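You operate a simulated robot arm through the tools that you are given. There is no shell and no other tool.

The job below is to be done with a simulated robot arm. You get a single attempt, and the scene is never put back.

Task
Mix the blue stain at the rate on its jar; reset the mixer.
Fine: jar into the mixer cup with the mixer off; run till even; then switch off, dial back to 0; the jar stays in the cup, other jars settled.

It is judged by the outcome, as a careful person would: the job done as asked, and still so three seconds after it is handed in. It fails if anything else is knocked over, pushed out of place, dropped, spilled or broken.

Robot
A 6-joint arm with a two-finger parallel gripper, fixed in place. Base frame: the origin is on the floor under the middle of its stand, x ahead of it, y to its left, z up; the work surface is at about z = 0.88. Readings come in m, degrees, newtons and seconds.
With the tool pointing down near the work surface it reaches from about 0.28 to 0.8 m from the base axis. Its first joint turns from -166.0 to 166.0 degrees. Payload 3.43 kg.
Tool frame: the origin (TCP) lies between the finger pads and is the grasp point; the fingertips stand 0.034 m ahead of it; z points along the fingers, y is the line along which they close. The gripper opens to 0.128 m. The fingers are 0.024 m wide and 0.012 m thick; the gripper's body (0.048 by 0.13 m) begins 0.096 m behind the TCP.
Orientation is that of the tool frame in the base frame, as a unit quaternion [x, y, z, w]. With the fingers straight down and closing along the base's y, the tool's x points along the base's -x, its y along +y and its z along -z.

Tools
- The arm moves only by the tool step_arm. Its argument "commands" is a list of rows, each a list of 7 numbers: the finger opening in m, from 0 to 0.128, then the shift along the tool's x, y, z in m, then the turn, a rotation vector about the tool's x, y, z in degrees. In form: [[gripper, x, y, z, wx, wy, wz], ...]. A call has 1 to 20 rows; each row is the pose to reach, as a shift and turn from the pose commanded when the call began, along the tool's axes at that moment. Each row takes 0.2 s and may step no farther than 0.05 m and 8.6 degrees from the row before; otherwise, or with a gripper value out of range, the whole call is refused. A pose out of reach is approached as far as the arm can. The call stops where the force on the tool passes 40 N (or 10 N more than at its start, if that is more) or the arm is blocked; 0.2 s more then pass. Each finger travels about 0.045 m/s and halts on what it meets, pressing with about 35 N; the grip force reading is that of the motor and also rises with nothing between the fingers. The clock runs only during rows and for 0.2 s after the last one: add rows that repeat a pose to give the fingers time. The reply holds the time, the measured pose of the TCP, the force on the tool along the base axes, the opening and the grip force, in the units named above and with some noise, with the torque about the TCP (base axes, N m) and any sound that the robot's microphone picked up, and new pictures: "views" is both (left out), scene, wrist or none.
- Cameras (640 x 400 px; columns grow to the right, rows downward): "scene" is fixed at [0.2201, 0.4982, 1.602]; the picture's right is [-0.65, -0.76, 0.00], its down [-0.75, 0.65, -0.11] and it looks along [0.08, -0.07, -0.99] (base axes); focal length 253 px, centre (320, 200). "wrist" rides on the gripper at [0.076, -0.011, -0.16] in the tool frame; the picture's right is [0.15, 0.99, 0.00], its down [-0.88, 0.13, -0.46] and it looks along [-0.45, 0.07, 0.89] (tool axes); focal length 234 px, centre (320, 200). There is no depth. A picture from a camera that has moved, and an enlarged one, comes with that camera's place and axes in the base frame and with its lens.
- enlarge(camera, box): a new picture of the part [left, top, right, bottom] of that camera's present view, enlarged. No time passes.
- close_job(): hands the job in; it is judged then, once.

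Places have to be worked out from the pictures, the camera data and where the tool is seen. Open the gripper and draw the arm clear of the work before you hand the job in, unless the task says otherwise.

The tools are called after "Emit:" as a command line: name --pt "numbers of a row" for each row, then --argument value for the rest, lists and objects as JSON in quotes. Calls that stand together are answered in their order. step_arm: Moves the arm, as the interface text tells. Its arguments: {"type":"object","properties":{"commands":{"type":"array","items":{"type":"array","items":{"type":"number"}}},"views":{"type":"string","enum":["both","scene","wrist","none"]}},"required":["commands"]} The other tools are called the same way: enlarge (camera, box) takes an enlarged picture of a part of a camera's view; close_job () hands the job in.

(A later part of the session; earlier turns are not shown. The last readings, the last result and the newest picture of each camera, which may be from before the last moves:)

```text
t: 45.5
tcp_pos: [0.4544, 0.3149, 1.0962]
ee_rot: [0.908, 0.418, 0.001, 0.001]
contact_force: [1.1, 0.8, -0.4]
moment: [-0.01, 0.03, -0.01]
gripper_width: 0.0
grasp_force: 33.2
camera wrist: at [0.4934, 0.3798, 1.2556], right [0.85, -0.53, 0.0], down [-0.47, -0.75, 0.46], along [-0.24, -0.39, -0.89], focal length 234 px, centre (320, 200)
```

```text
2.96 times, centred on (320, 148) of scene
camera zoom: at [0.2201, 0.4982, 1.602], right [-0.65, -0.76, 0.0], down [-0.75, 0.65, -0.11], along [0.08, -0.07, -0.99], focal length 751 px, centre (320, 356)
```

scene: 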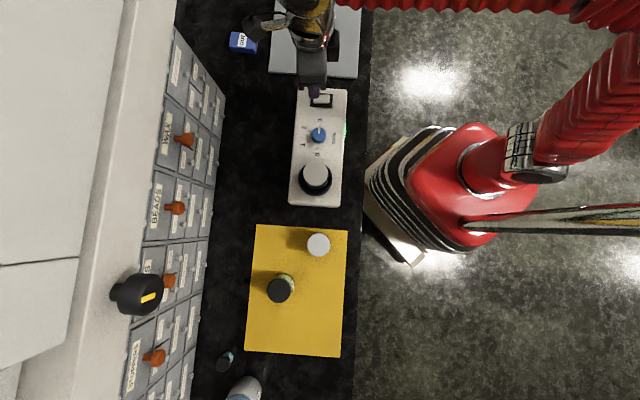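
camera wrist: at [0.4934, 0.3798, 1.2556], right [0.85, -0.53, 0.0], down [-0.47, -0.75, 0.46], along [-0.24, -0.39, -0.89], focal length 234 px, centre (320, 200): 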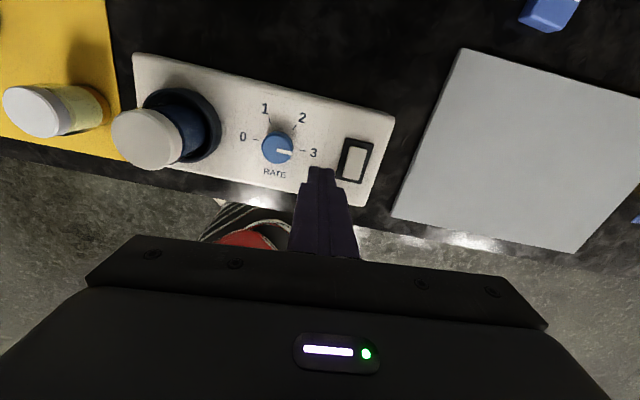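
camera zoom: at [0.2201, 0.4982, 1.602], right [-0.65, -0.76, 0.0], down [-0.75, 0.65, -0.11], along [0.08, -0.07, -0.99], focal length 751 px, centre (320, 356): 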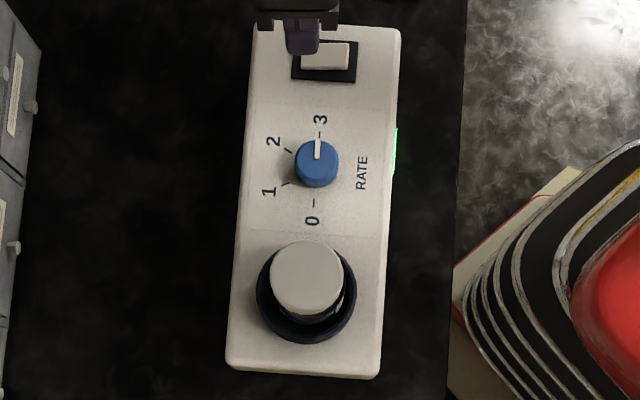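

The contents have already gone from pale blue to a much darker blue. I'll enlarge the jar side to judge evenness, then watch for further change.

Emit:
enlarge --camera "wrist" --box '[150, 85, 230, 165]'

Emit:
step_arm --pt "0.0 0 0 0 0 0 0" --pt "0.0 0 0 0 0 0 0" --pt "0.0 0 0 0 0 0 0" --pt "0.0 0 0 0 0 0 0" --pt "0.0 0 0 0 0 0 0"

Emit:
enlarge --camera "wrist" --box '[150, 85, 230, 165]'

```text
5.00 times, centred on (190, 125) of wrist
camera zoom: at [0.4934, 0.3798, 1.2556], right [0.85, -0.53, 0.0], down [-0.47, -0.75, 0.46], along [-0.24, -0.39, -0.89], focal length 1171 px, centre (970, 575)
```

zoom: 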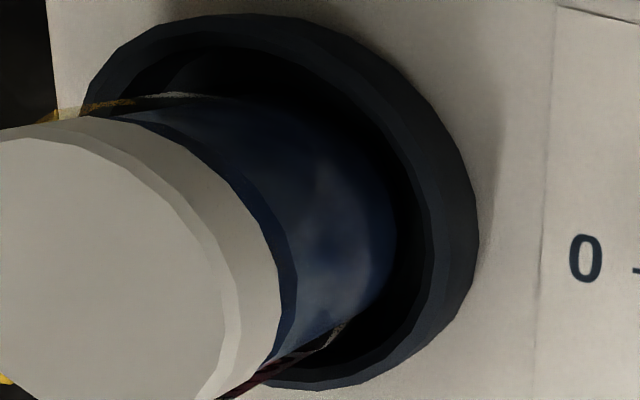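

```text
t: 46.7
tcp_pos: [0.4543, 0.3151, 1.0956]
ee_rot: [0.908, 0.419, 0.0, 0.0]
contact_force: [0.0, -0.3, -0.7]
moment: [0.0, -0.01, 0.01]
gripper_width: 0.0
grasp_force: 32.8
camera wrist: at [0.4935, 0.3797, 1.2554], right [0.85, -0.53, 0.0], down [-0.47, -0.75, 0.46], along [-0.24, -0.39, -0.89], focal length 234 px, centre (320, 200)
```

scene: 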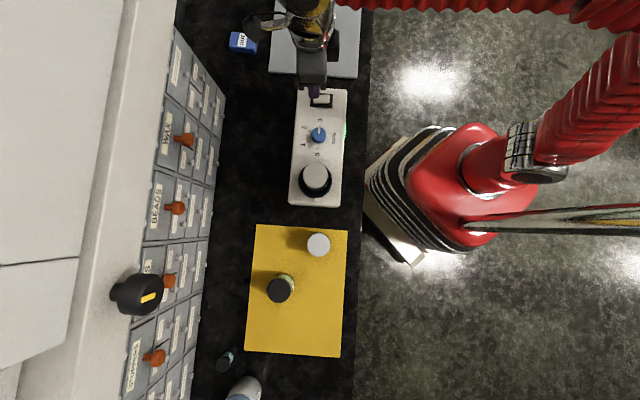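
wrist: 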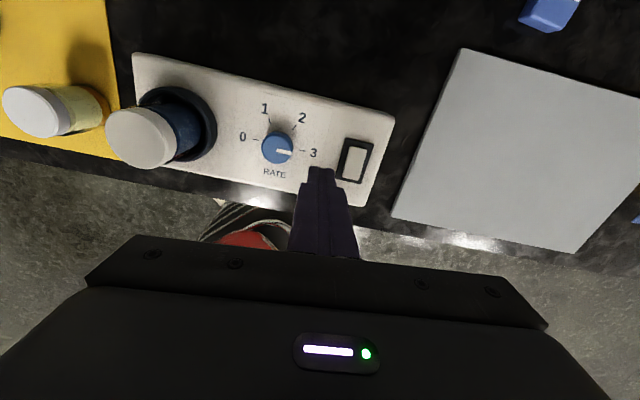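

```text
5.00 times, centred on (190, 125) of wrist
camera zoom: at [0.4935, 0.3797, 1.2554], right [0.85, -0.53, 0.0], down [-0.47, -0.75, 0.46], along [-0.24, -0.39, -0.89], focal length 1171 px, centre (970, 575)
```

zoom: 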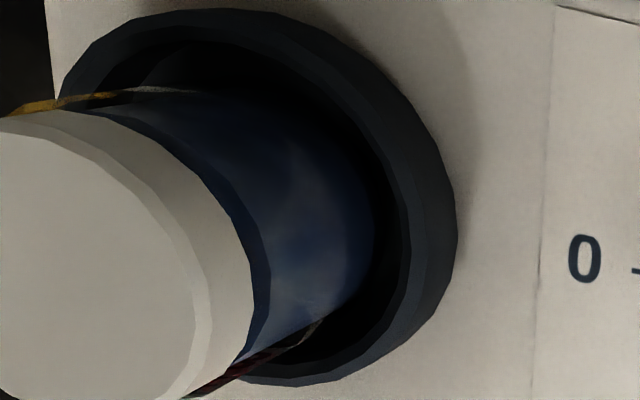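

The cup is orbiting and the contents still look slightly mottled. I'll keep watching in short waits.

Emit:
step_arm --pt "0.0 0 0 0 0 0 0" --pt "0.0 0 0 0 0 0 0" --pt "0.0 0 0 0 0 0 0" --pt "0.0 0 0 0 0 0 0" --pt "0.0 0 0 0 0 0 0" --pt "0.0 0 0 0 0 0 0" --pt "0.0 0 0 0 0 0 0" --views "wrist"

Emit:
enlarge --camera "wrist" --box '[150, 85, 230, 165]'

Emit:
enlarge --camera "scene" --box '[290, 150, 345, 205]'

```text
t: 48.3
tcp_pos: [0.4551, 0.315, 1.0975]
ee_rot: [0.908, 0.418, 0.001, 0.001]
contact_force: [-0.3, -0.9, 0.4]
moment: [0.0, 0.0, 0.0]
gripper_width: 0.0
grasp_force: 32.4
camera wrist: at [0.4935, 0.3797, 1.2554], right [0.85, -0.53, 0.0], down [-0.47, -0.75, 0.46], along [-0.24, -0.39, -0.89], focal length 234 px, centre (320, 200)
```

wrist: 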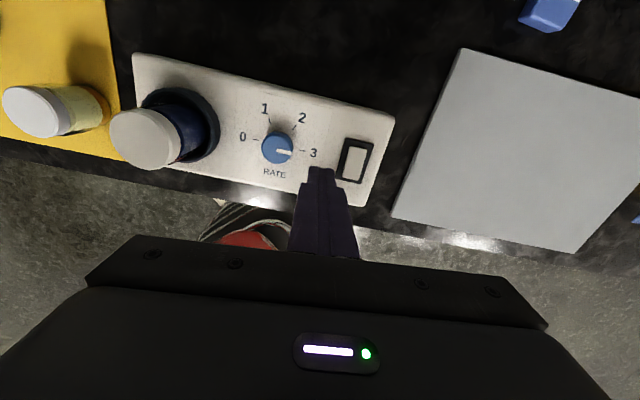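

```text
5.00 times, centred on (190, 125) of wrist
camera zoom: at [0.4935, 0.3797, 1.2554], right [0.85, -0.53, 0.0], down [-0.47, -0.75, 0.46], along [-0.24, -0.39, -0.89], focal length 1171 px, centre (970, 575)
```

zoom: 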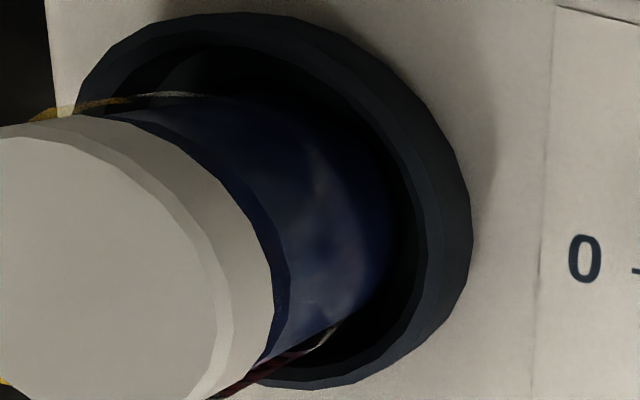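

```text
7.27 times, centred on (318, 178) of scene
camera zoom: at [0.2201, 0.4982, 1.602], right [-0.65, -0.76, 0.0], down [-0.75, 0.65, -0.11], along [0.08, -0.07, -0.99], focal length 1843 px, centre (338, 364)
```

zoom: 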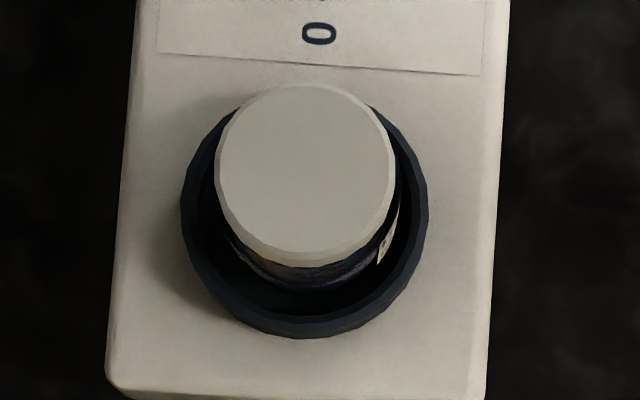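

The contents are now a deeper navy, with glassy highlights on top. I'll wait another two seconds and compare.

Emit:
step_arm --pt "0.0 0 0 0 0 0 0" --pt "0.0 0 0 0 0 0 0" --pt "0.0 0 0 0 0 0 0" --pt "0.0 0 0 0 0 0 0" --pt "0.0 0 0 0 0 0 0" --pt "0.0 0 0 0 0 0 0" --pt "0.0 0 0 0 0 0 0" --pt "0.0 0 0 0 0 0 0" --pt "0.0 0 0 0 0 0 0" --views "wrist"

Emit:
enlarge --camera "wrist" --box '[150, 85, 230, 165]'

```text
t: 50.3
tcp_pos: [0.4548, 0.3159, 1.0968]
ee_rot: [0.908, 0.418, 0.0, 0.001]
contact_force: [-0.2, -0.2, -0.4]
moment: [-0.04, 0.0, 0.03]
gripper_width: 0.0
grasp_force: 33.0
camera wrist: at [0.4935, 0.3798, 1.2554], right [0.85, -0.53, 0.0], down [-0.47, -0.75, 0.46], along [-0.24, -0.39, -0.89], focal length 234 px, centre (320, 200)
```

wrist: 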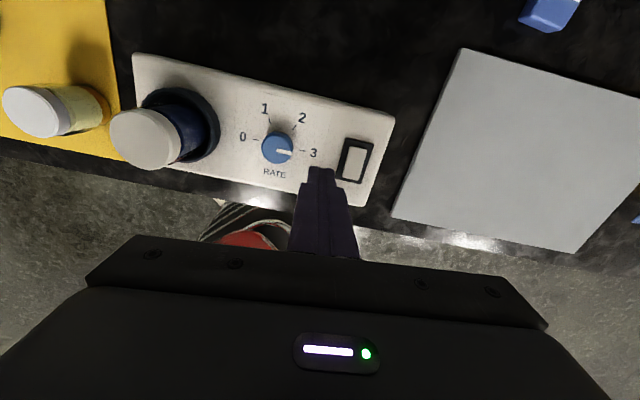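

```text
5.00 times, centred on (190, 125) of wrist
camera zoom: at [0.4935, 0.3798, 1.2554], right [0.85, -0.53, 0.0], down [-0.47, -0.75, 0.46], along [-0.24, -0.39, -0.89], focal length 1171 px, centre (970, 575)
```

zoom: 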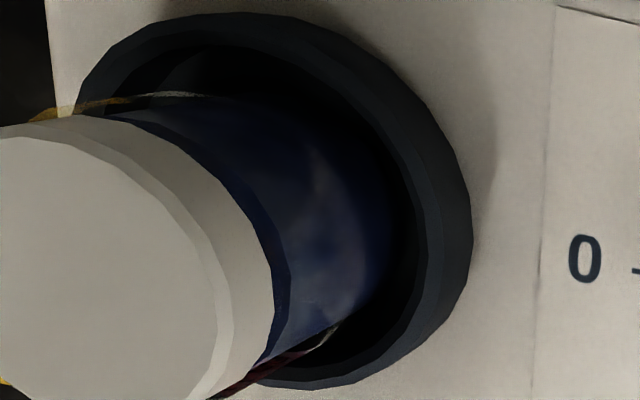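

There's little change from two seconds ago. I'll wait a bit more to be sure the colour has stopped changing.

Emit:
step_arm --pt "0.0 0 0 0 0 0 0" --pt "0.0 0 0 0 0 0 0" --pt "0.0 0 0 0 0 0 0" --pt "0.0 0 0 0 0 0 0" --pt "0.0 0 0 0 0 0 0" --pt "0.0 0 0 0 0 0 0" --pt "0.0 0 0 0 0 0 0" --pt "0.0 0 0 0 0 0 0" --pt "0.0 0 0 0 0 0 0" --views "wrist"

Emit:
enlarge --camera "wrist" --box '[150, 85, 230, 165]'

Emit:
enlarge --camera "scene" --box '[290, 150, 345, 205]'

```text
t: 52.3
tcp_pos: [0.4539, 0.3161, 1.0954]
ee_rot: [0.908, 0.419, 0.0, 0.001]
contact_force: [-0.4, -0.5, -1.1]
moment: [0.02, 0.01, 0.02]
gripper_width: 0.0
grasp_force: 32.7
camera wrist: at [0.4935, 0.3797, 1.2554], right [0.85, -0.53, 0.0], down [-0.47, -0.75, 0.46], along [-0.24, -0.39, -0.89], focal length 234 px, centre (320, 200)
```

wrist: 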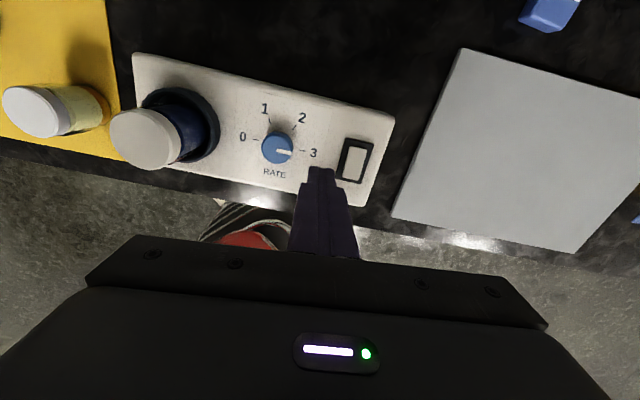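

```text
5.00 times, centred on (190, 125) of wrist
camera zoom: at [0.4935, 0.3797, 1.2554], right [0.85, -0.53, 0.0], down [-0.47, -0.75, 0.46], along [-0.24, -0.39, -0.89], focal length 1171 px, centre (970, 575)
```

zoom: 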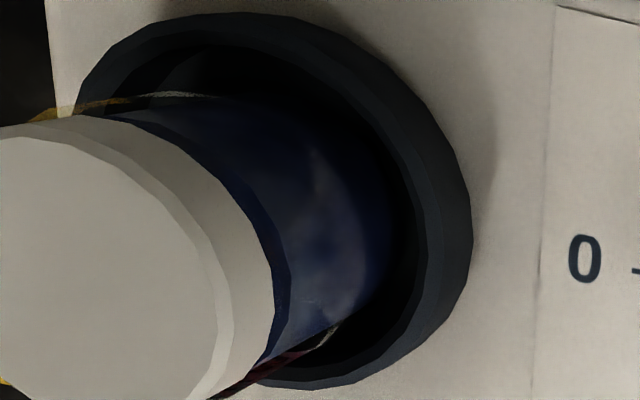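

```text
7.27 times, centred on (318, 178) of scene
camera zoom: at [0.2201, 0.4982, 1.602], right [-0.65, -0.76, 0.0], down [-0.75, 0.65, -0.11], along [0.08, -0.07, -0.99], focal length 1843 px, centre (338, 364)
```

zoom: 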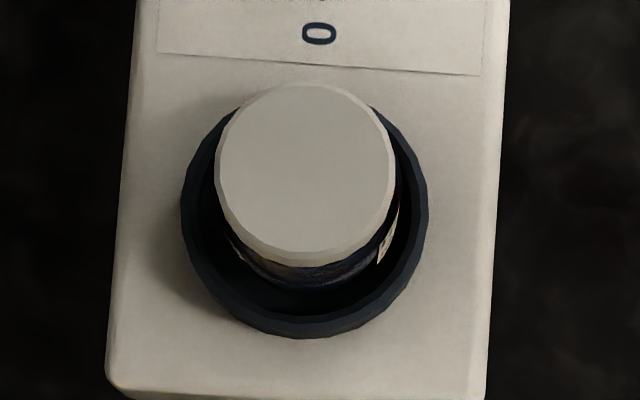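

The colour and highlights have been identical for four seconds, so the stain looks even. I'll switch off by hovering the closed fingertips over the now-raised robot-side end of the rocker.

Emit:
step_arm --pt "0.0 -0.013 0.017 0 0 0 0" --pt "0.0 -0.026 0.034 0.01 0 0 0" --pt "0.0 -0.038 0.05 0.03 0 0 0" --pt "0.0 -0.038 0.05 0.065 0 0 0" --pt "0.0 -0.038 0.05 0.088 0 0 0" --pt "0.0 -0.038 0.05 0.095 0 0 0" --pt "0.0 -0.038 0.05 0.095 0 0 0"

Emit:
enlarge --camera "scene" --box '[285, 75, 365, 145]'

Emit:
enlarge --camera "wrist" --box '[250, 100, 390, 220]'

```text
t: 53.9
tcp_pos: [0.4704, 0.2558, 0.9998]
ee_rot: [0.908, 0.419, 0.0, 0.001]
contact_force: [0.5, 0.5, -0.2]
moment: [0.0, 0.0, 0.03]
gripper_width: 0.0
grasp_force: 32.7
camera wrist: at [0.5093, 0.3193, 1.1583], right [0.85, -0.53, 0.0], down [-0.47, -0.75, 0.46], along [-0.24, -0.39, -0.89], focal length 234 px, centre (320, 200)
```

scene: 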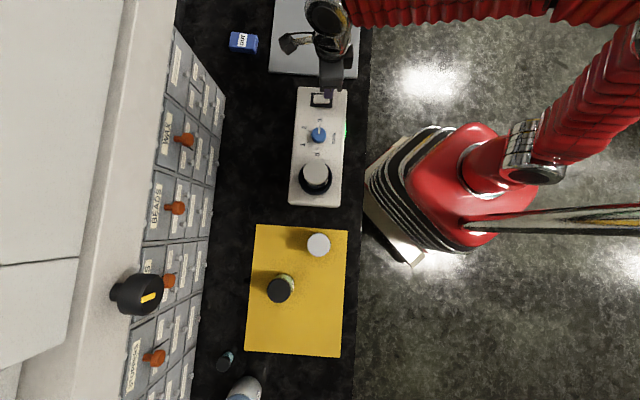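
wrist: 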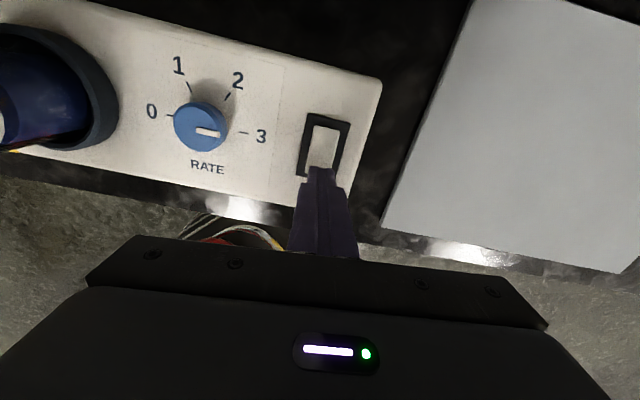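

```text
5.71 times, centred on (325, 110) of scene
camera zoom: at [0.2201, 0.4982, 1.602], right [-0.65, -0.76, 0.0], down [-0.75, 0.65, -0.11], along [0.08, -0.07, -0.99], focal length 1448 px, centre (291, 714)
```

zoom: 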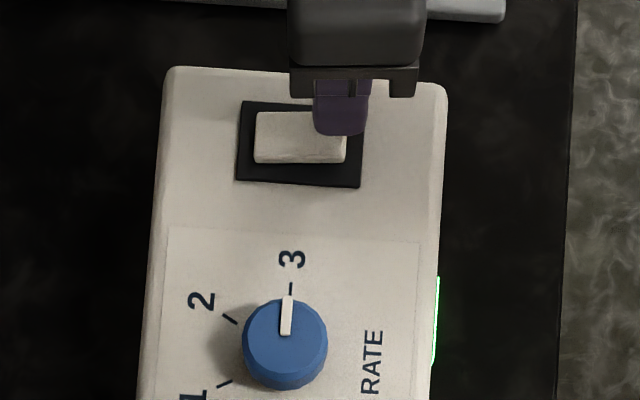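

```text
3.33 times, centred on (320, 160) of wrist
camera zoom: at [0.5093, 0.3193, 1.1583], right [0.85, -0.53, 0.0], down [-0.47, -0.75, 0.46], along [-0.24, -0.39, -0.89], focal length 781 px, centre (320, 333)
```

zoom: 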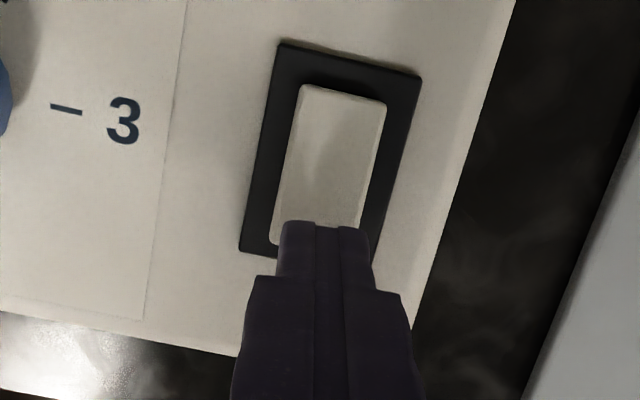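

The fingertips are over the raised robot-side end, and the contents look a uniform blue. I'll press down in small steps until the lamp goes out.

Emit:
step_arm --pt "0.0 0 0 0.006 0 0 0" --pt "0.0 0 0 0.009 0 0 0" --pt "0.0 0 0 0.011 0 0 0" --pt "0.0 0 0 0.013 0 0 0" --pt "0.0 0 0 0.015 0 0 0"

Emit:
enlarge --camera "scene" --box '[285, 75, 365, 145]'

```text
t: 55.1
tcp_pos: [0.4697, 0.255, 0.9842]
ee_rot: [0.908, 0.419, 0.0, 0.001]
contact_force: [0.1, 0.1, 1.9]
moment: [0.02, 0.0, -0.04]
gripper_width: 0.0
grasp_force: 32.4
camera wrist: at [0.509, 0.3196, 1.1434], right [0.85, -0.53, 0.0], down [-0.47, -0.75, 0.46], along [-0.24, -0.39, -0.89], focal length 234 px, centre (320, 200)
```

scene: 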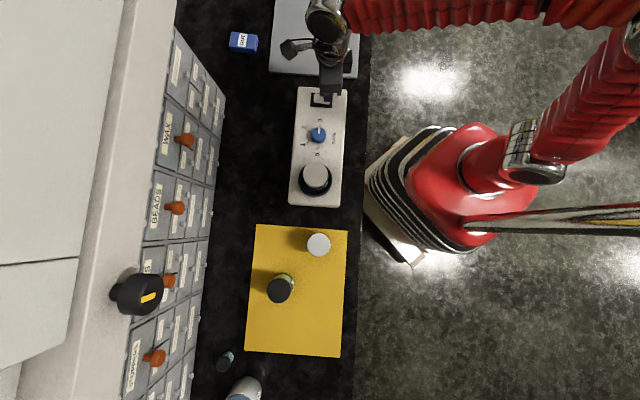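
wrist: 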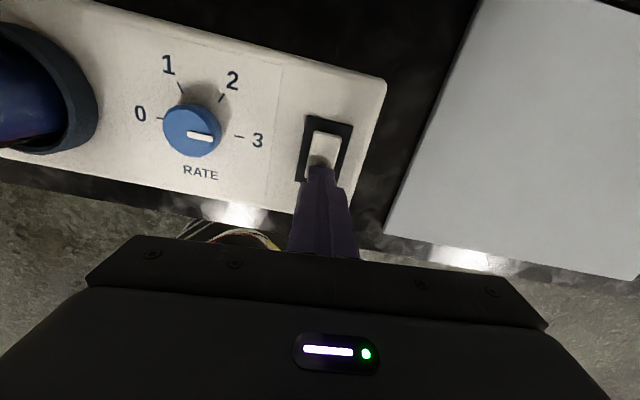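

```text
5.71 times, centred on (325, 110) of scene
camera zoom: at [0.2201, 0.4982, 1.602], right [-0.65, -0.76, 0.0], down [-0.75, 0.65, -0.11], along [0.08, -0.07, -0.99], focal length 1448 px, centre (291, 714)
```

zoom: 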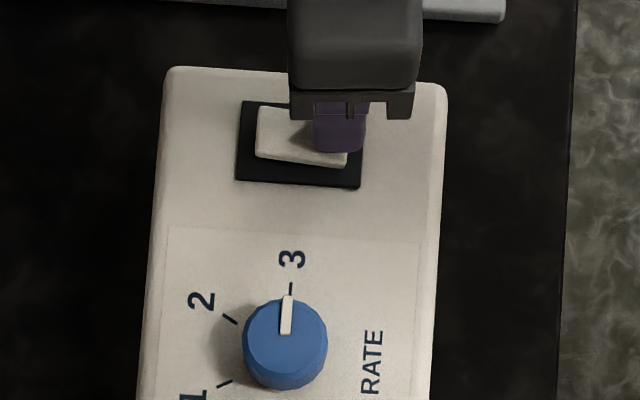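

The lamp is out and the rocker has tipped back to its original position, so the mixer is off. I'll lift away, open the fingers, return above the dial, and inspect the jar before resetting the dial.

Emit:
step_arm --pt "0.0 0 0 -0.03 0 0 0" --pt "0.0 0 0 -0.07 0 0 0" --pt "0.02 0 0 -0.109 0 0 0" --pt "0.04 0.008 -0.035 -0.109 0 0 0" --pt "0.06 0.016 -0.07 -0.109 0 0 0" --pt "0.07 0.0255 -0.1048 -0.109 0 0 0" --pt "0.07 0.0255 -0.1048 -0.109 0 0 0"

Emit:
enlarge --camera "wrist" --box '[150, 70, 300, 180]'

Emit:
enlarge --camera "scene" --box '[275, 80, 365, 215]'

```text
t: 56.7
tcp_pos: [0.4057, 0.3447, 1.0911]
ee_rot: [0.908, 0.419, 0.0, 0.0]
contact_force: [-0.2, -0.2, -0.4]
moment: [-0.03, 0.0, -0.01]
gripper_width: 0.0699
grasp_force: 0.1
camera wrist: at [0.4448, 0.4088, 1.2511], right [0.85, -0.53, 0.0], down [-0.47, -0.75, 0.46], along [-0.24, -0.39, -0.89], focal length 234 px, centre (320, 200)
```

scene: 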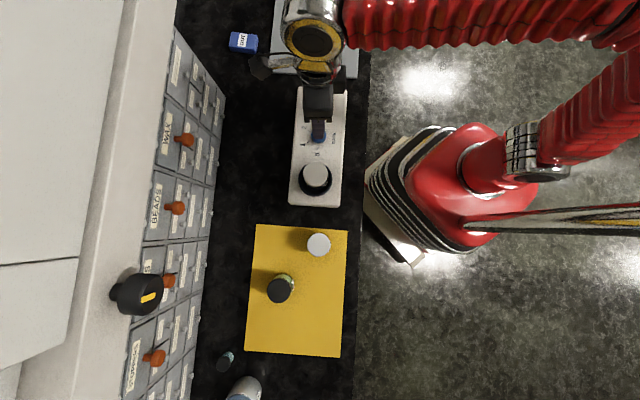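
wrist: 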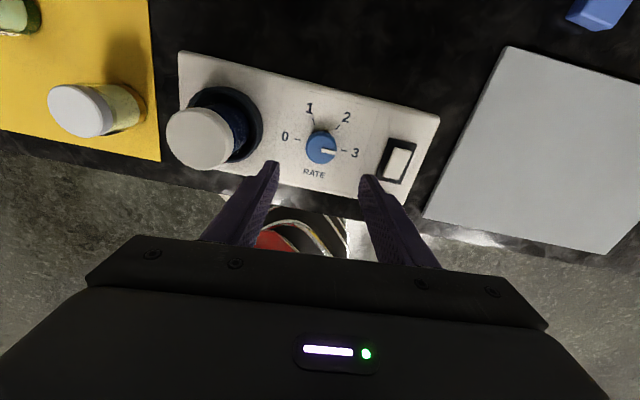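

```text
3.64 times, centred on (225, 125) of wrist
camera zoom: at [0.4448, 0.4088, 1.2511], right [0.85, -0.53, 0.0], down [-0.47, -0.75, 0.46], along [-0.24, -0.39, -0.89], focal length 852 px, centre (666, 473)
```

zoom: 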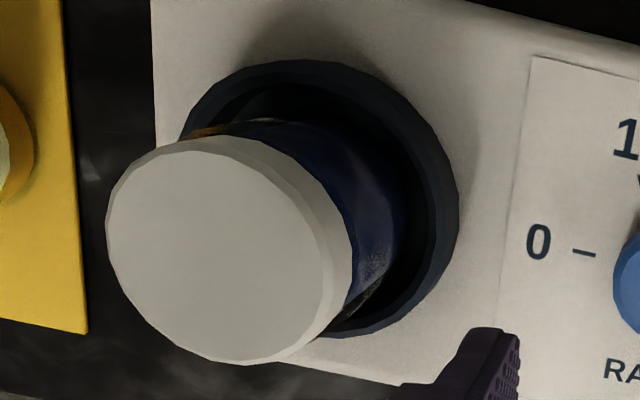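

```text
2.96 times, centred on (320, 148) of scene
camera zoom: at [0.2201, 0.4982, 1.602], right [-0.65, -0.76, 0.0], down [-0.75, 0.65, -0.11], along [0.08, -0.07, -0.99], focal length 751 px, centre (320, 356)
```

zoom: 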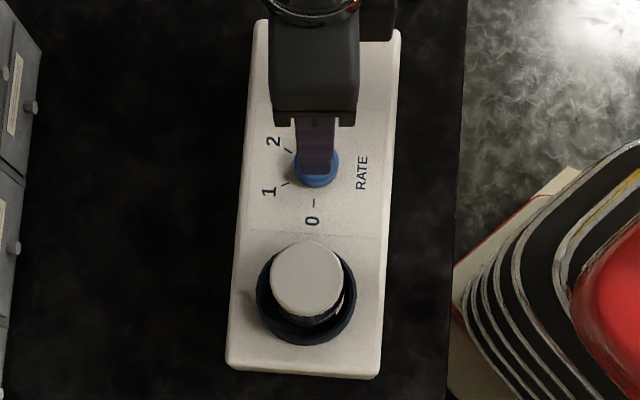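

The contents look a uniform navy from this side. Now I'll align over the knob for the reset.

Emit:
enlarge --camera "wrist" --box '[256, 95, 384, 195]'

```text
4.00 times, centred on (320, 145) of wrist
camera zoom: at [0.4448, 0.4088, 1.2511], right [0.85, -0.53, 0.0], down [-0.47, -0.75, 0.46], along [-0.24, -0.39, -0.89], focal length 937 px, centre (320, 420)
```

zoom: 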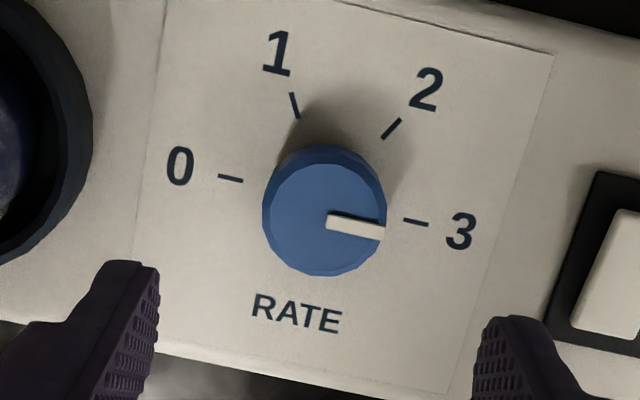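

The knob is about 2 mm to the +y side of the tool axis, which matches my earlier axis of (0.405, 0.342). I'll correct and descend with the fingers straddling it.

Emit:
step_arm --pt "0.065 -0.001 0.002 0.03 0 0 0" --pt "0.065 -0.001 0.002 0.06 0 0 0" --pt "0.065 -0.001 0.002 0.085 0 0 0" --pt "0.06 -0.001 0.002 0.1 0 0 0" --pt "0.055 -0.001 0.002 0.106 0 0 0" --pt "0.055 -0.001 0.002 0.106 0 0 0" --views "wrist"

Emit:
enlarge --camera "wrist" --box '[240, 120, 400, 230]'

```text
t: 58.1
tcp_pos: [0.4091, 0.3394, 0.9897]
ee_rot: [0.908, 0.419, 0.001, 0.001]
contact_force: [0.7, 0.0, 0.5]
moment: [0.03, 0.0, 0.02]
gripper_width: 0.0547
grasp_force: 0.0
camera wrist: at [0.447, 0.4039, 1.148], right [0.85, -0.53, 0.0], down [-0.47, -0.75, 0.46], along [-0.24, -0.39, -0.89], focal length 234 px, centre (320, 200)
```

wrist: 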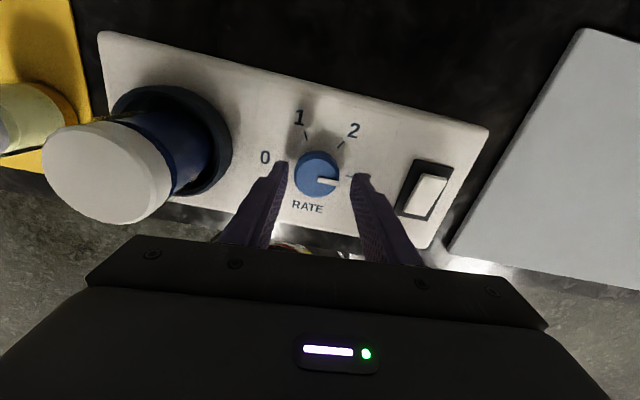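

```text
3.64 times, centred on (320, 175) of wrist
camera zoom: at [0.447, 0.4039, 1.148], right [0.85, -0.53, 0.0], down [-0.47, -0.75, 0.46], along [-0.24, -0.39, -0.89], focal length 852 px, centre (320, 291)
```

zoom: 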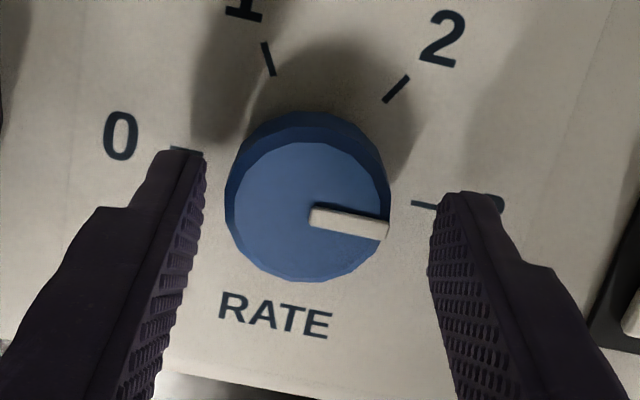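

The tool drifted about 2.4 mm past the knob, with the right-hand gap visibly larger. I'll correct that, go 4 mm lower, and recheck.

Emit:
step_arm --pt "0.055 0.0015 -0.0024 0 0 0 0" --pt "0.055 0.0015 -0.0024 0.004 0 0 0" --pt "0.05 0.0015 -0.0024 0.004 0 0 0" --pt "0.05 0.0015 -0.0024 0.004 0 0 0" --views "wrist"

Emit:
enlarge --camera "wrist" --box '[240, 120, 400, 230]'

```text
t: 59.1
tcp_pos: [0.4067, 0.3433, 0.9841]
ee_rot: [0.908, 0.418, 0.0, 0.001]
contact_force: [-0.8, 0.3, -0.6]
moment: [0.02, 0.02, 0.0]
gripper_width: 0.0498
grasp_force: 0.0
camera wrist: at [0.4464, 0.4069, 1.1433], right [0.85, -0.53, 0.0], down [-0.47, -0.75, 0.46], along [-0.24, -0.39, -0.89], focal length 234 px, centre (320, 200)
```

wrist: 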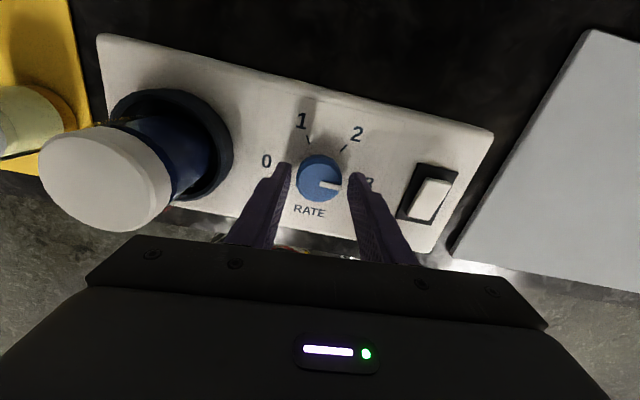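

```text
3.64 times, centred on (320, 175) of wrist
camera zoom: at [0.4464, 0.4069, 1.1433], right [0.85, -0.53, 0.0], down [-0.47, -0.75, 0.46], along [-0.24, -0.39, -0.89], focal length 852 px, centre (320, 291)
```

zoom: 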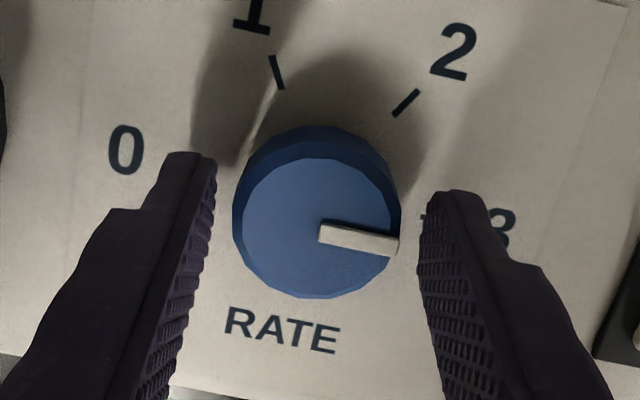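

The knob is centred with even gaps. Closing on it now.

Emit:
step_arm --pt "0.044 0 0 0 0 0 0" --pt "0.038 0 0 0 0 0 0" --pt "0.034 0 0 0 0 0 0" --pt "0.03 0 0 0 0 0 0" --pt "0.03 0 0 0 0 0 0" --views "none"

```text
t: 60.3
tcp_pos: [0.4073, 0.3423, 0.9835]
ee_rot: [0.908, 0.418, 0.001, 0.0]
contact_force: [-9.2, 6.9, -0.9]
moment: [0.22, 0.61, -0.04]
gripper_width: 0.0387
grasp_force: 44.6
```

Gripped. There's an 11 N side load along −tool-y, which I'll relieve, then turn back 60° counter-clockwise toward 2.

Emit:
step_arm --pt "0.03 0 -0.0009 0 0 0 0" --pt "0.03 0 -0.0009 0 0 0 -7.5" --pt "0.03 0 -0.0009 0 0 0 -15" --pt "0.03 0 -0.0009 0 0 0 -22.5" --pt "0.03 0 -0.0009 0 0 0 -30" --pt "0.03 0 -0.0009 0 0 0 -37.5" --pt "0.03 0 -0.0009 0 0 0 -45" --pt "0.03 0 -0.0009 0 0 0 -52.5" --pt "0.03 0 -0.0009 0 0 0 -60" --pt "0.03 0 -0.0009 0 0 0 -60" --views "wrist"

```text
t: 62.5
tcp_pos: [0.4056, 0.3426, 0.9836]
ee_rot: [0.576, 0.817, 0.002, 0.001]
contact_force: [4.5, -3.6, 26.6]
moment: [0.16, 0.02, 0.0]
gripper_width: 0.038
grasp_force: 45.3
camera wrist: at [0.3687, 0.41, 1.1422], right [0.88, 0.47, 0.0], down [0.42, -0.79, 0.46], along [0.22, -0.4, -0.89], focal length 234 px, centre (320, 200)
```

wrist: 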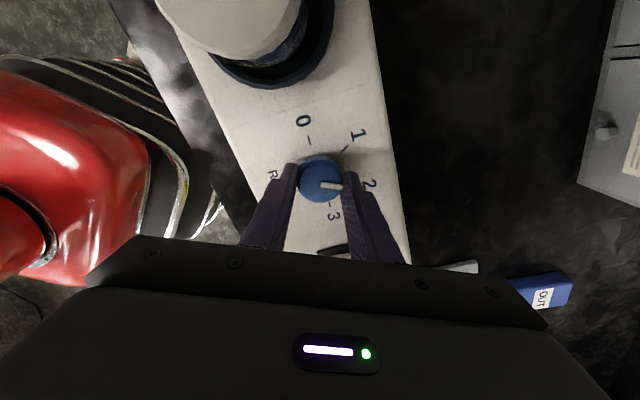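

The pointer is at 2, with an upward load of about 27 N. I'll raise 1.7 mm to relieve it and turn another 60° toward 1.

Emit:
step_arm --pt "0.03 0 0 -0.0017 0 0 0" --pt "0.03 0 0 -0.0017 0 0 -7.5" --pt "0.03 0 0 -0.0017 0 0 -15" --pt "0.03 0 0 -0.0017 0 0 -22.5" --pt "0.03 0 0 -0.0017 0 0 -30" --pt "0.03 0 0 -0.0017 0 0 -37.5" --pt "0.03 0 0 -0.0017 0 0 -45" --pt "0.03 0 0 -0.0017 0 0 -52.5" --pt "0.03 0 0 -0.0017 0 0 -60" --pt "0.03 0 0 -0.0017 0 0 -60" --views "wrist"

```text
t: 64.7
tcp_pos: [0.4064, 0.3421, 0.9848]
ee_rot: [0.091, 0.996, 0.0, 0.0]
contact_force: [10.9, 14.6, -23.4]
moment: [0.62, 0.64, -0.03]
gripper_width: 0.0379
grasp_force: 45.0
camera wrist: at [0.3286, 0.3451, 1.1423], right [0.03, 1.0, 0.0], down [0.89, -0.03, 0.46], along [0.46, -0.02, -0.89], focal length 234 px, centre (320, 200)
```

wrist: 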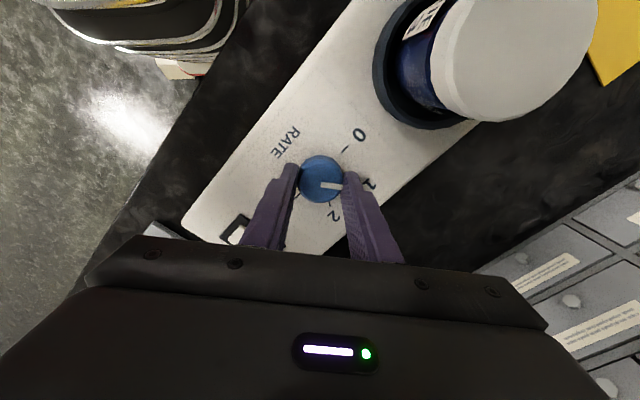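

The pointer is at 1. I'll relieve the load, turn the final 60° to 0, and look at the lit side of the jar from here.

Emit:
enlarge --camera "wrist" --box '[365, 0, 475, 135]'

Emit:
step_arm --pt "0.03 -0.0006 0.0011 0.0014 0 0 0" --pt "0.03 -0.0006 0.0011 0.0014 0 0 -7.5" --pt "0.03 -0.0006 0.0011 0.0014 0 0 -15" --pt "0.03 -0.0006 0.0011 0.0014 0 0 -22.5" --pt "0.03 -0.0006 0.0011 0.0014 0 0 -30" --pt "0.03 -0.0006 0.0011 0.0014 0 0 -37.5" --pt "0.03 -0.0006 0.0011 0.0014 0 0 -45" --pt "0.03 -0.0006 0.0011 0.0014 0 0 -52.5" --pt "0.03 -0.0006 0.0011 0.0014 0 0 -60" --pt "0.03 -0.0006 0.0011 0.0014 0 0 -60"

Emit:
enlarge --camera "wrist" --box '[240, 120, 400, 230]'

```text
2.96 times, centred on (420, 68) of wrist
camera zoom: at [0.3286, 0.3451, 1.1423], right [0.03, 1.0, 0.0], down [0.89, -0.03, 0.46], along [0.46, -0.02, -0.89], focal length 694 px, centre (24, 593)
```

zoom: 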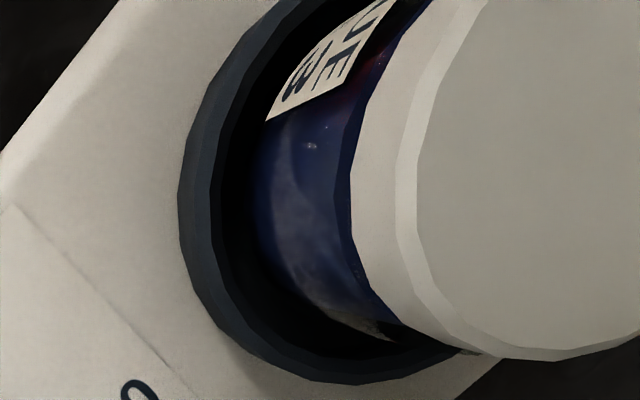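

```text
t: 66.9
tcp_pos: [0.4089, 0.3443, 0.9816]
ee_rot: [-0.42, 0.908, -0.001, 0.002]
contact_force: [11.9, -5.6, -5.2]
moment: [0.38, -0.96, -0.16]
gripper_width: 0.0386
grasp_force: 30.2
camera wrist: at [0.3658, 0.2789, 1.1406], right [-0.85, 0.53, 0.0], down [0.47, 0.75, 0.46], along [0.24, 0.39, -0.89], focal length 234 px, centre (320, 200)
```

scene: 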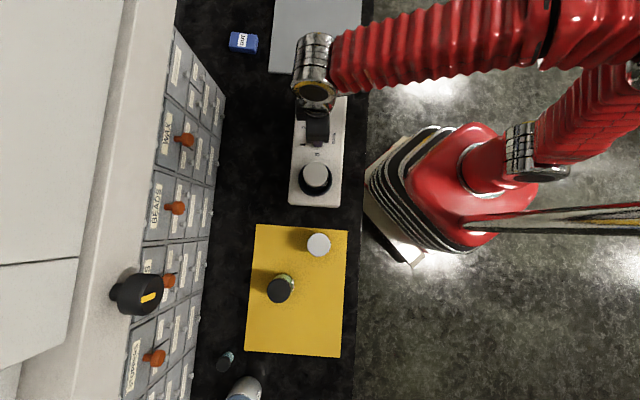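
wrist: 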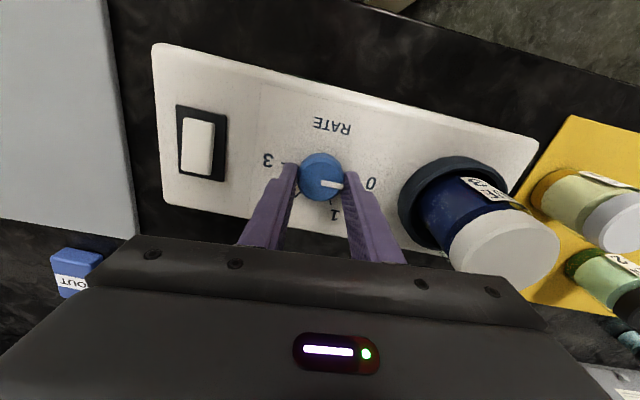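

```text
3.64 times, centred on (320, 175) of wrist
camera zoom: at [0.3658, 0.2789, 1.1406], right [-0.85, 0.53, 0.0], down [0.47, 0.75, 0.46], along [0.24, 0.39, -0.89], focal length 852 px, centre (320, 291)
```

zoom: 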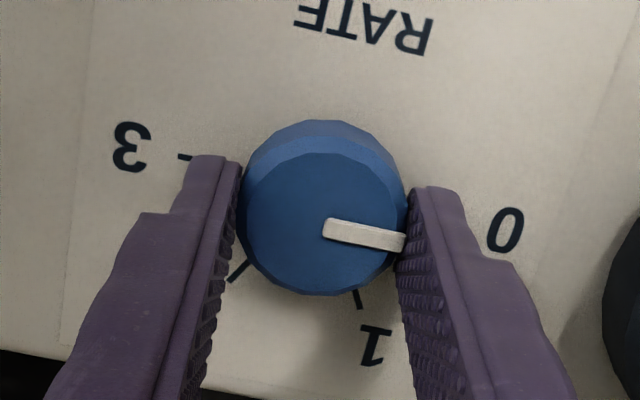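

The pointer is back at 0, and a small twist against the end stop confirms it. I'll relieve the side load, open, and rise straight up.

Emit:
step_arm --pt "0.03 0 -0.0008 0 0 0 0" --pt "0.042 0 -0.0008 0 0 0 0" --pt "0.052 0 -0.0008 0 0 0 0" --pt "0.065 0 -0.0008 0 0 0 0" --pt "0.07 0 -0.0008 0 0 0 0" --pt "0.07 0 -0.0008 -0.02 0 0 0" --pt "0.07 0 -0.0008 -0.05 0 0 0" --pt "0.07 0 -0.0008 -0.09 0 0 0" --pt "0.07 0 -0.0008 -0.11 0 0 0" --pt "0.07 0 -0.0008 -0.11 0 0 0"

Emit:
enlarge --camera "wrist" --box '[256, 100, 384, 200]'

Emit:
enlarge --camera "wrist" --box '[370, 110, 500, 240]'

```text
t: 69.1
tcp_pos: [0.4094, 0.3425, 1.0948]
ee_rot: [-0.419, 0.908, -0.001, 0.0]
contact_force: [0.1, -0.5, 0.8]
moment: [-0.02, -0.02, -0.02]
gripper_width: 0.07
grasp_force: 0.0
camera wrist: at [0.3667, 0.2772, 1.253], right [-0.85, 0.53, 0.0], down [0.47, 0.75, 0.46], along [0.24, 0.39, -0.89], focal length 234 px, centre (320, 200)
```

scene: 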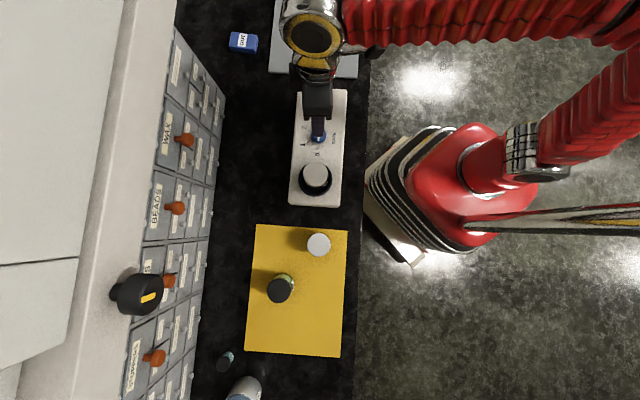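
wrist: 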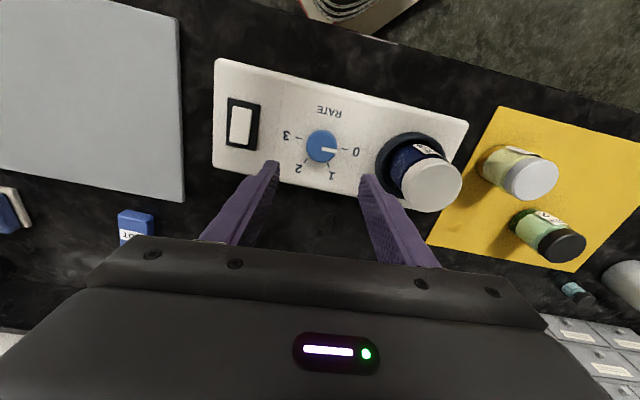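

```text
4.00 times, centred on (320, 150) of wrist
camera zoom: at [0.3667, 0.2772, 1.253], right [-0.85, 0.53, 0.0], down [0.47, 0.75, 0.46], along [0.24, 0.39, -0.89], focal length 937 px, centre (320, 400)
```

zoom: 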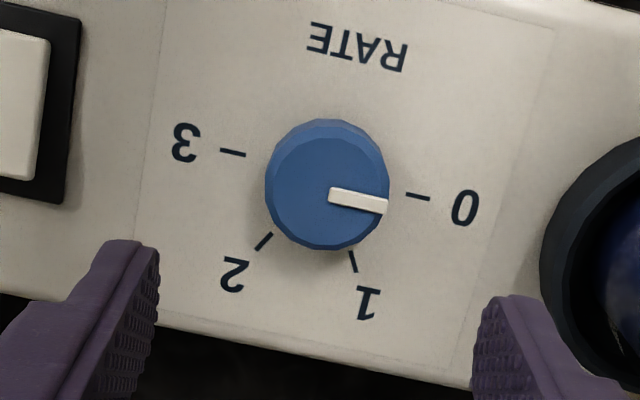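

```text
3.08 times, centred on (435, 175) of wrist
camera zoom: at [0.3667, 0.2772, 1.253], right [-0.85, 0.53, 0.0], down [0.47, 0.75, 0.46], along [0.24, 0.39, -0.89], focal length 720 px, centre (-34, 277)
```

zoom: 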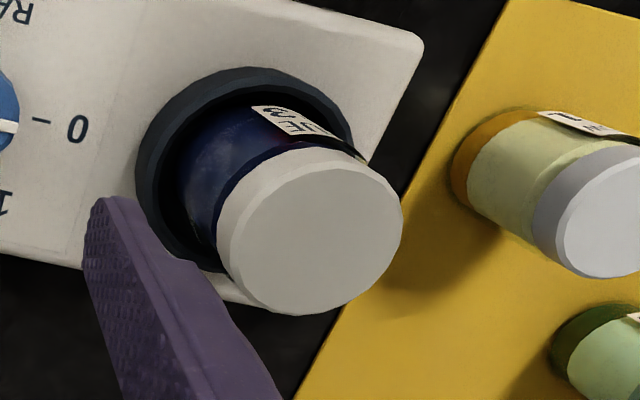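

The dial is back at 0 and the jar is upright in the cup. I'll enlarge further to confirm the pointer's exact position, the evenness, and the rocker state.

Emit:
enlarge --camera "wrist" --box '[295, 125, 365, 170]'

Emit:
enlarge --camera "wrist" --box '[395, 130, 455, 185]'

Emit:
enlarge --camera "wrist" --box '[210, 60, 280, 190]'

```text
8.89 times, centred on (330, 148) of wrist
camera zoom: at [0.3667, 0.2772, 1.253], right [-0.85, 0.53, 0.0], down [0.47, 0.75, 0.46], along [0.24, 0.39, -0.89], focal length 2082 px, centre (231, 667)
```

zoom: 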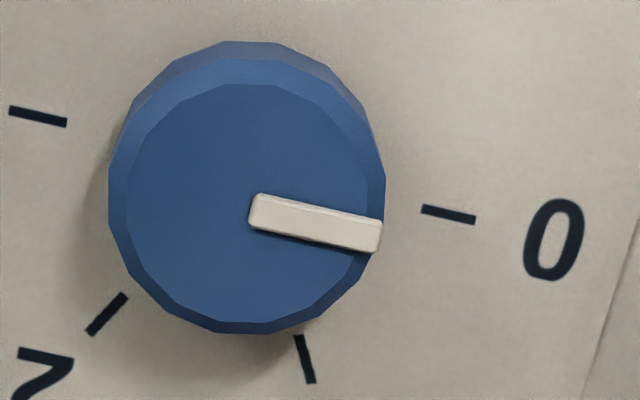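

```text
7.27 times, centred on (425, 158) of wrist
camera zoom: at [0.3667, 0.2772, 1.253], right [-0.85, 0.53, 0.0], down [0.47, 0.75, 0.46], along [0.24, 0.39, -0.89], focal length 1703 px, centre (-444, 509)
```

zoom: 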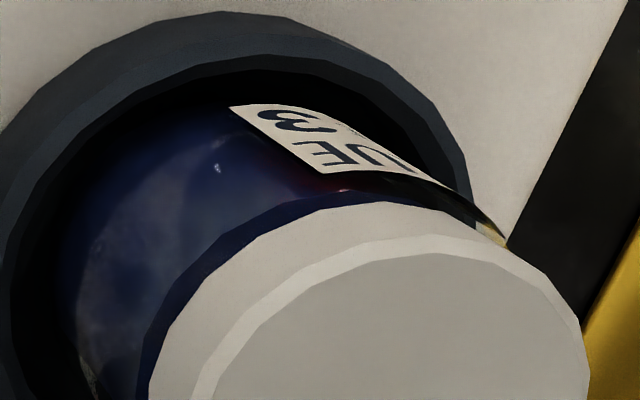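

```text
3.08 times, centred on (245, 125) of wrist
camera zoom: at [0.3667, 0.2772, 1.253], right [-0.85, 0.53, 0.0], down [0.47, 0.75, 0.46], along [0.24, 0.39, -0.89], focal length 720 px, centre (551, 431)
```

zoom: 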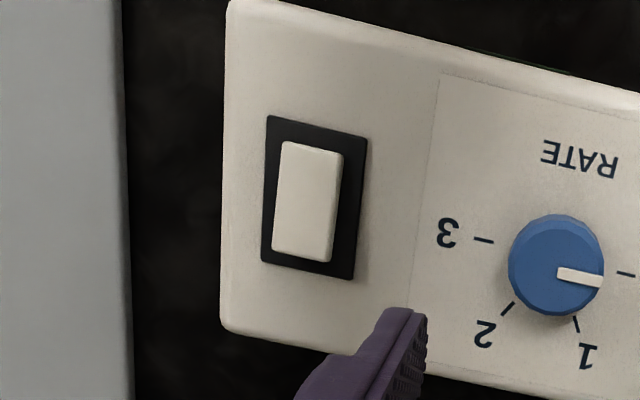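

Everything checks out: the pointer is aligned with the 0 tick, the rocker is back in its original off position, and the contents are an even navy with no layer left. I'll open the gripper and draw the arm up and back, clear of the work.

Emit:
step_arm --pt "0.08 0 0 -0.03 0 0 0" --pt "0.09 0 0 -0.065 0 0 0" --pt "0.1 0.01 0 -0.1 0 0 0" --pt "0.11 0.045 0 -0.11 0 0 0" --pt "0.12 0.08 0 -0.11 0 0 0" --pt "0.128 0.115 0 -0.11 0 0 0" --pt "0.128 0.14 0 -0.11 0 0 0" --pt "0.128 0.14 0 -0.11 0 0 0"

Emit:
enlarge --camera "scene" --box '[230, 75, 370, 370]'

Emit:
enlarge --camera "scene" --box '[275, 80, 365, 215]'

```text
t: 70.9
tcp_pos: [0.3157, 0.236, 1.2021]
ee_rot: [-0.419, 0.908, -0.001, 0.0]
contact_force: [0.2, -0.5, 0.8]
moment: [-0.03, 0.0, 0.0]
gripper_width: 0.1281
grasp_force: 0.0
camera wrist: at [0.2742, 0.1717, 1.3615], right [-0.85, 0.53, 0.0], down [0.47, 0.76, 0.46], along [0.24, 0.39, -0.89], focal length 234 px, centre (320, 200)
```

scene: 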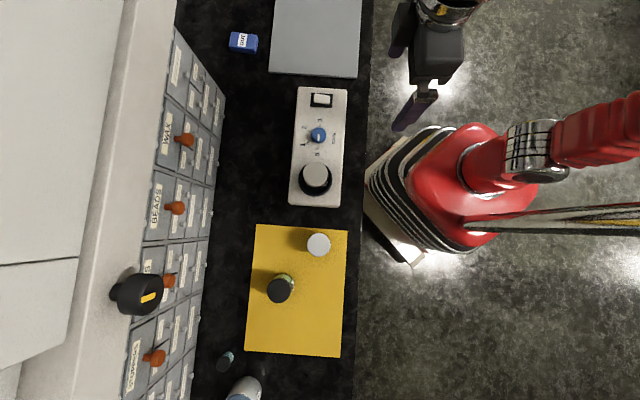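
wrist: 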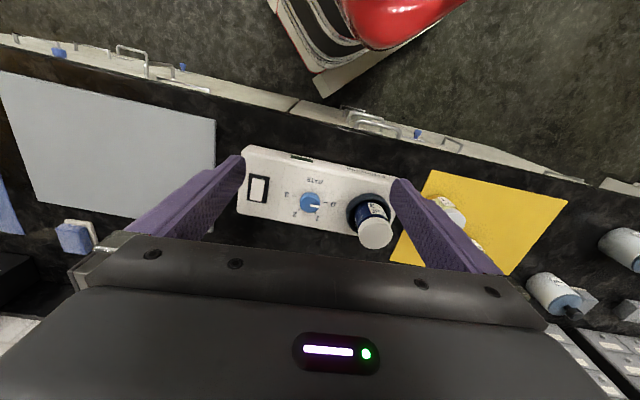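

```text
1.36 times, centred on (300, 222) of scene
camera zoom: at [0.2201, 0.4982, 1.602], right [-0.65, -0.76, 0.0], down [-0.75, 0.65, -0.11], along [0.08, -0.07, -0.99], focal length 344 px, centre (347, 170)
```

zoom: 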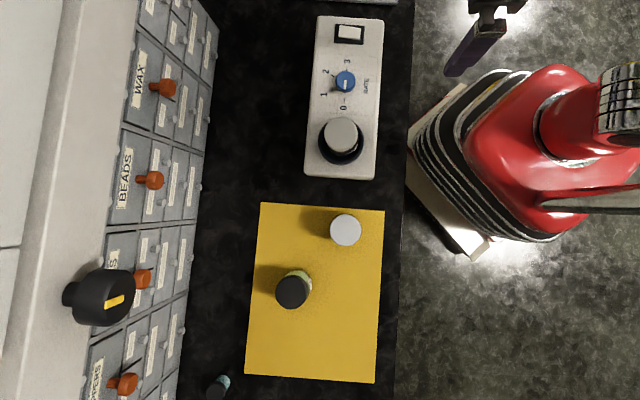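

```text
2.96 times, centred on (320, 148) of scene
camera zoom: at [0.2201, 0.4982, 1.602], right [-0.65, -0.76, 0.0], down [-0.75, 0.65, -0.11], along [0.08, -0.07, -0.99], focal length 751 px, centre (320, 356)
```

zoom: 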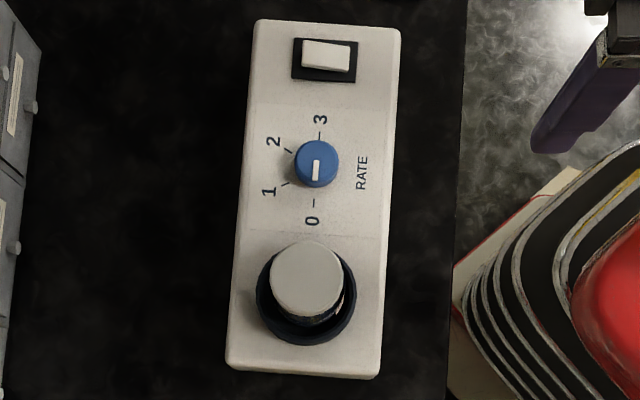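

The arm is clear, and the mixer and the other jars stand where they were, with the dial at 0 and the rocker off. I'll take one last close look at the jar's lit side before handing in.

Emit:
enlarge --camera "wrist" --box '[340, 180, 405, 250]'

Emit:
enlarge --camera "wrist" --box '[230, 140, 400, 240]'

```text
5.71 times, centred on (372, 215) of wrist
camera zoom: at [0.2742, 0.1717, 1.3615], right [-0.85, 0.53, 0.0], down [0.47, 0.76, 0.46], along [0.24, 0.39, -0.89], focal length 1338 px, centre (20, 114)
```

zoom: 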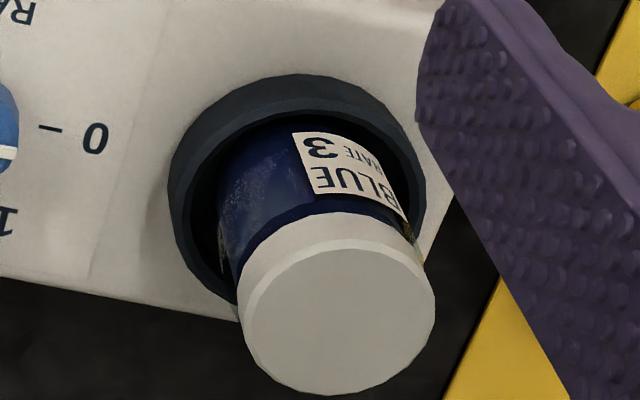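

```text
3.76 times, centred on (315, 190) of wrist
camera zoom: at [0.2742, 0.1717, 1.3615], right [-0.85, 0.53, 0.0], down [0.47, 0.76, 0.46], along [0.24, 0.39, -0.89], focal length 882 px, centre (339, 238)
```

zoom: 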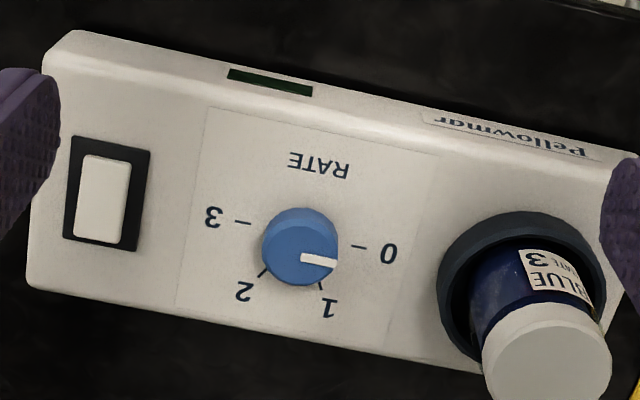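

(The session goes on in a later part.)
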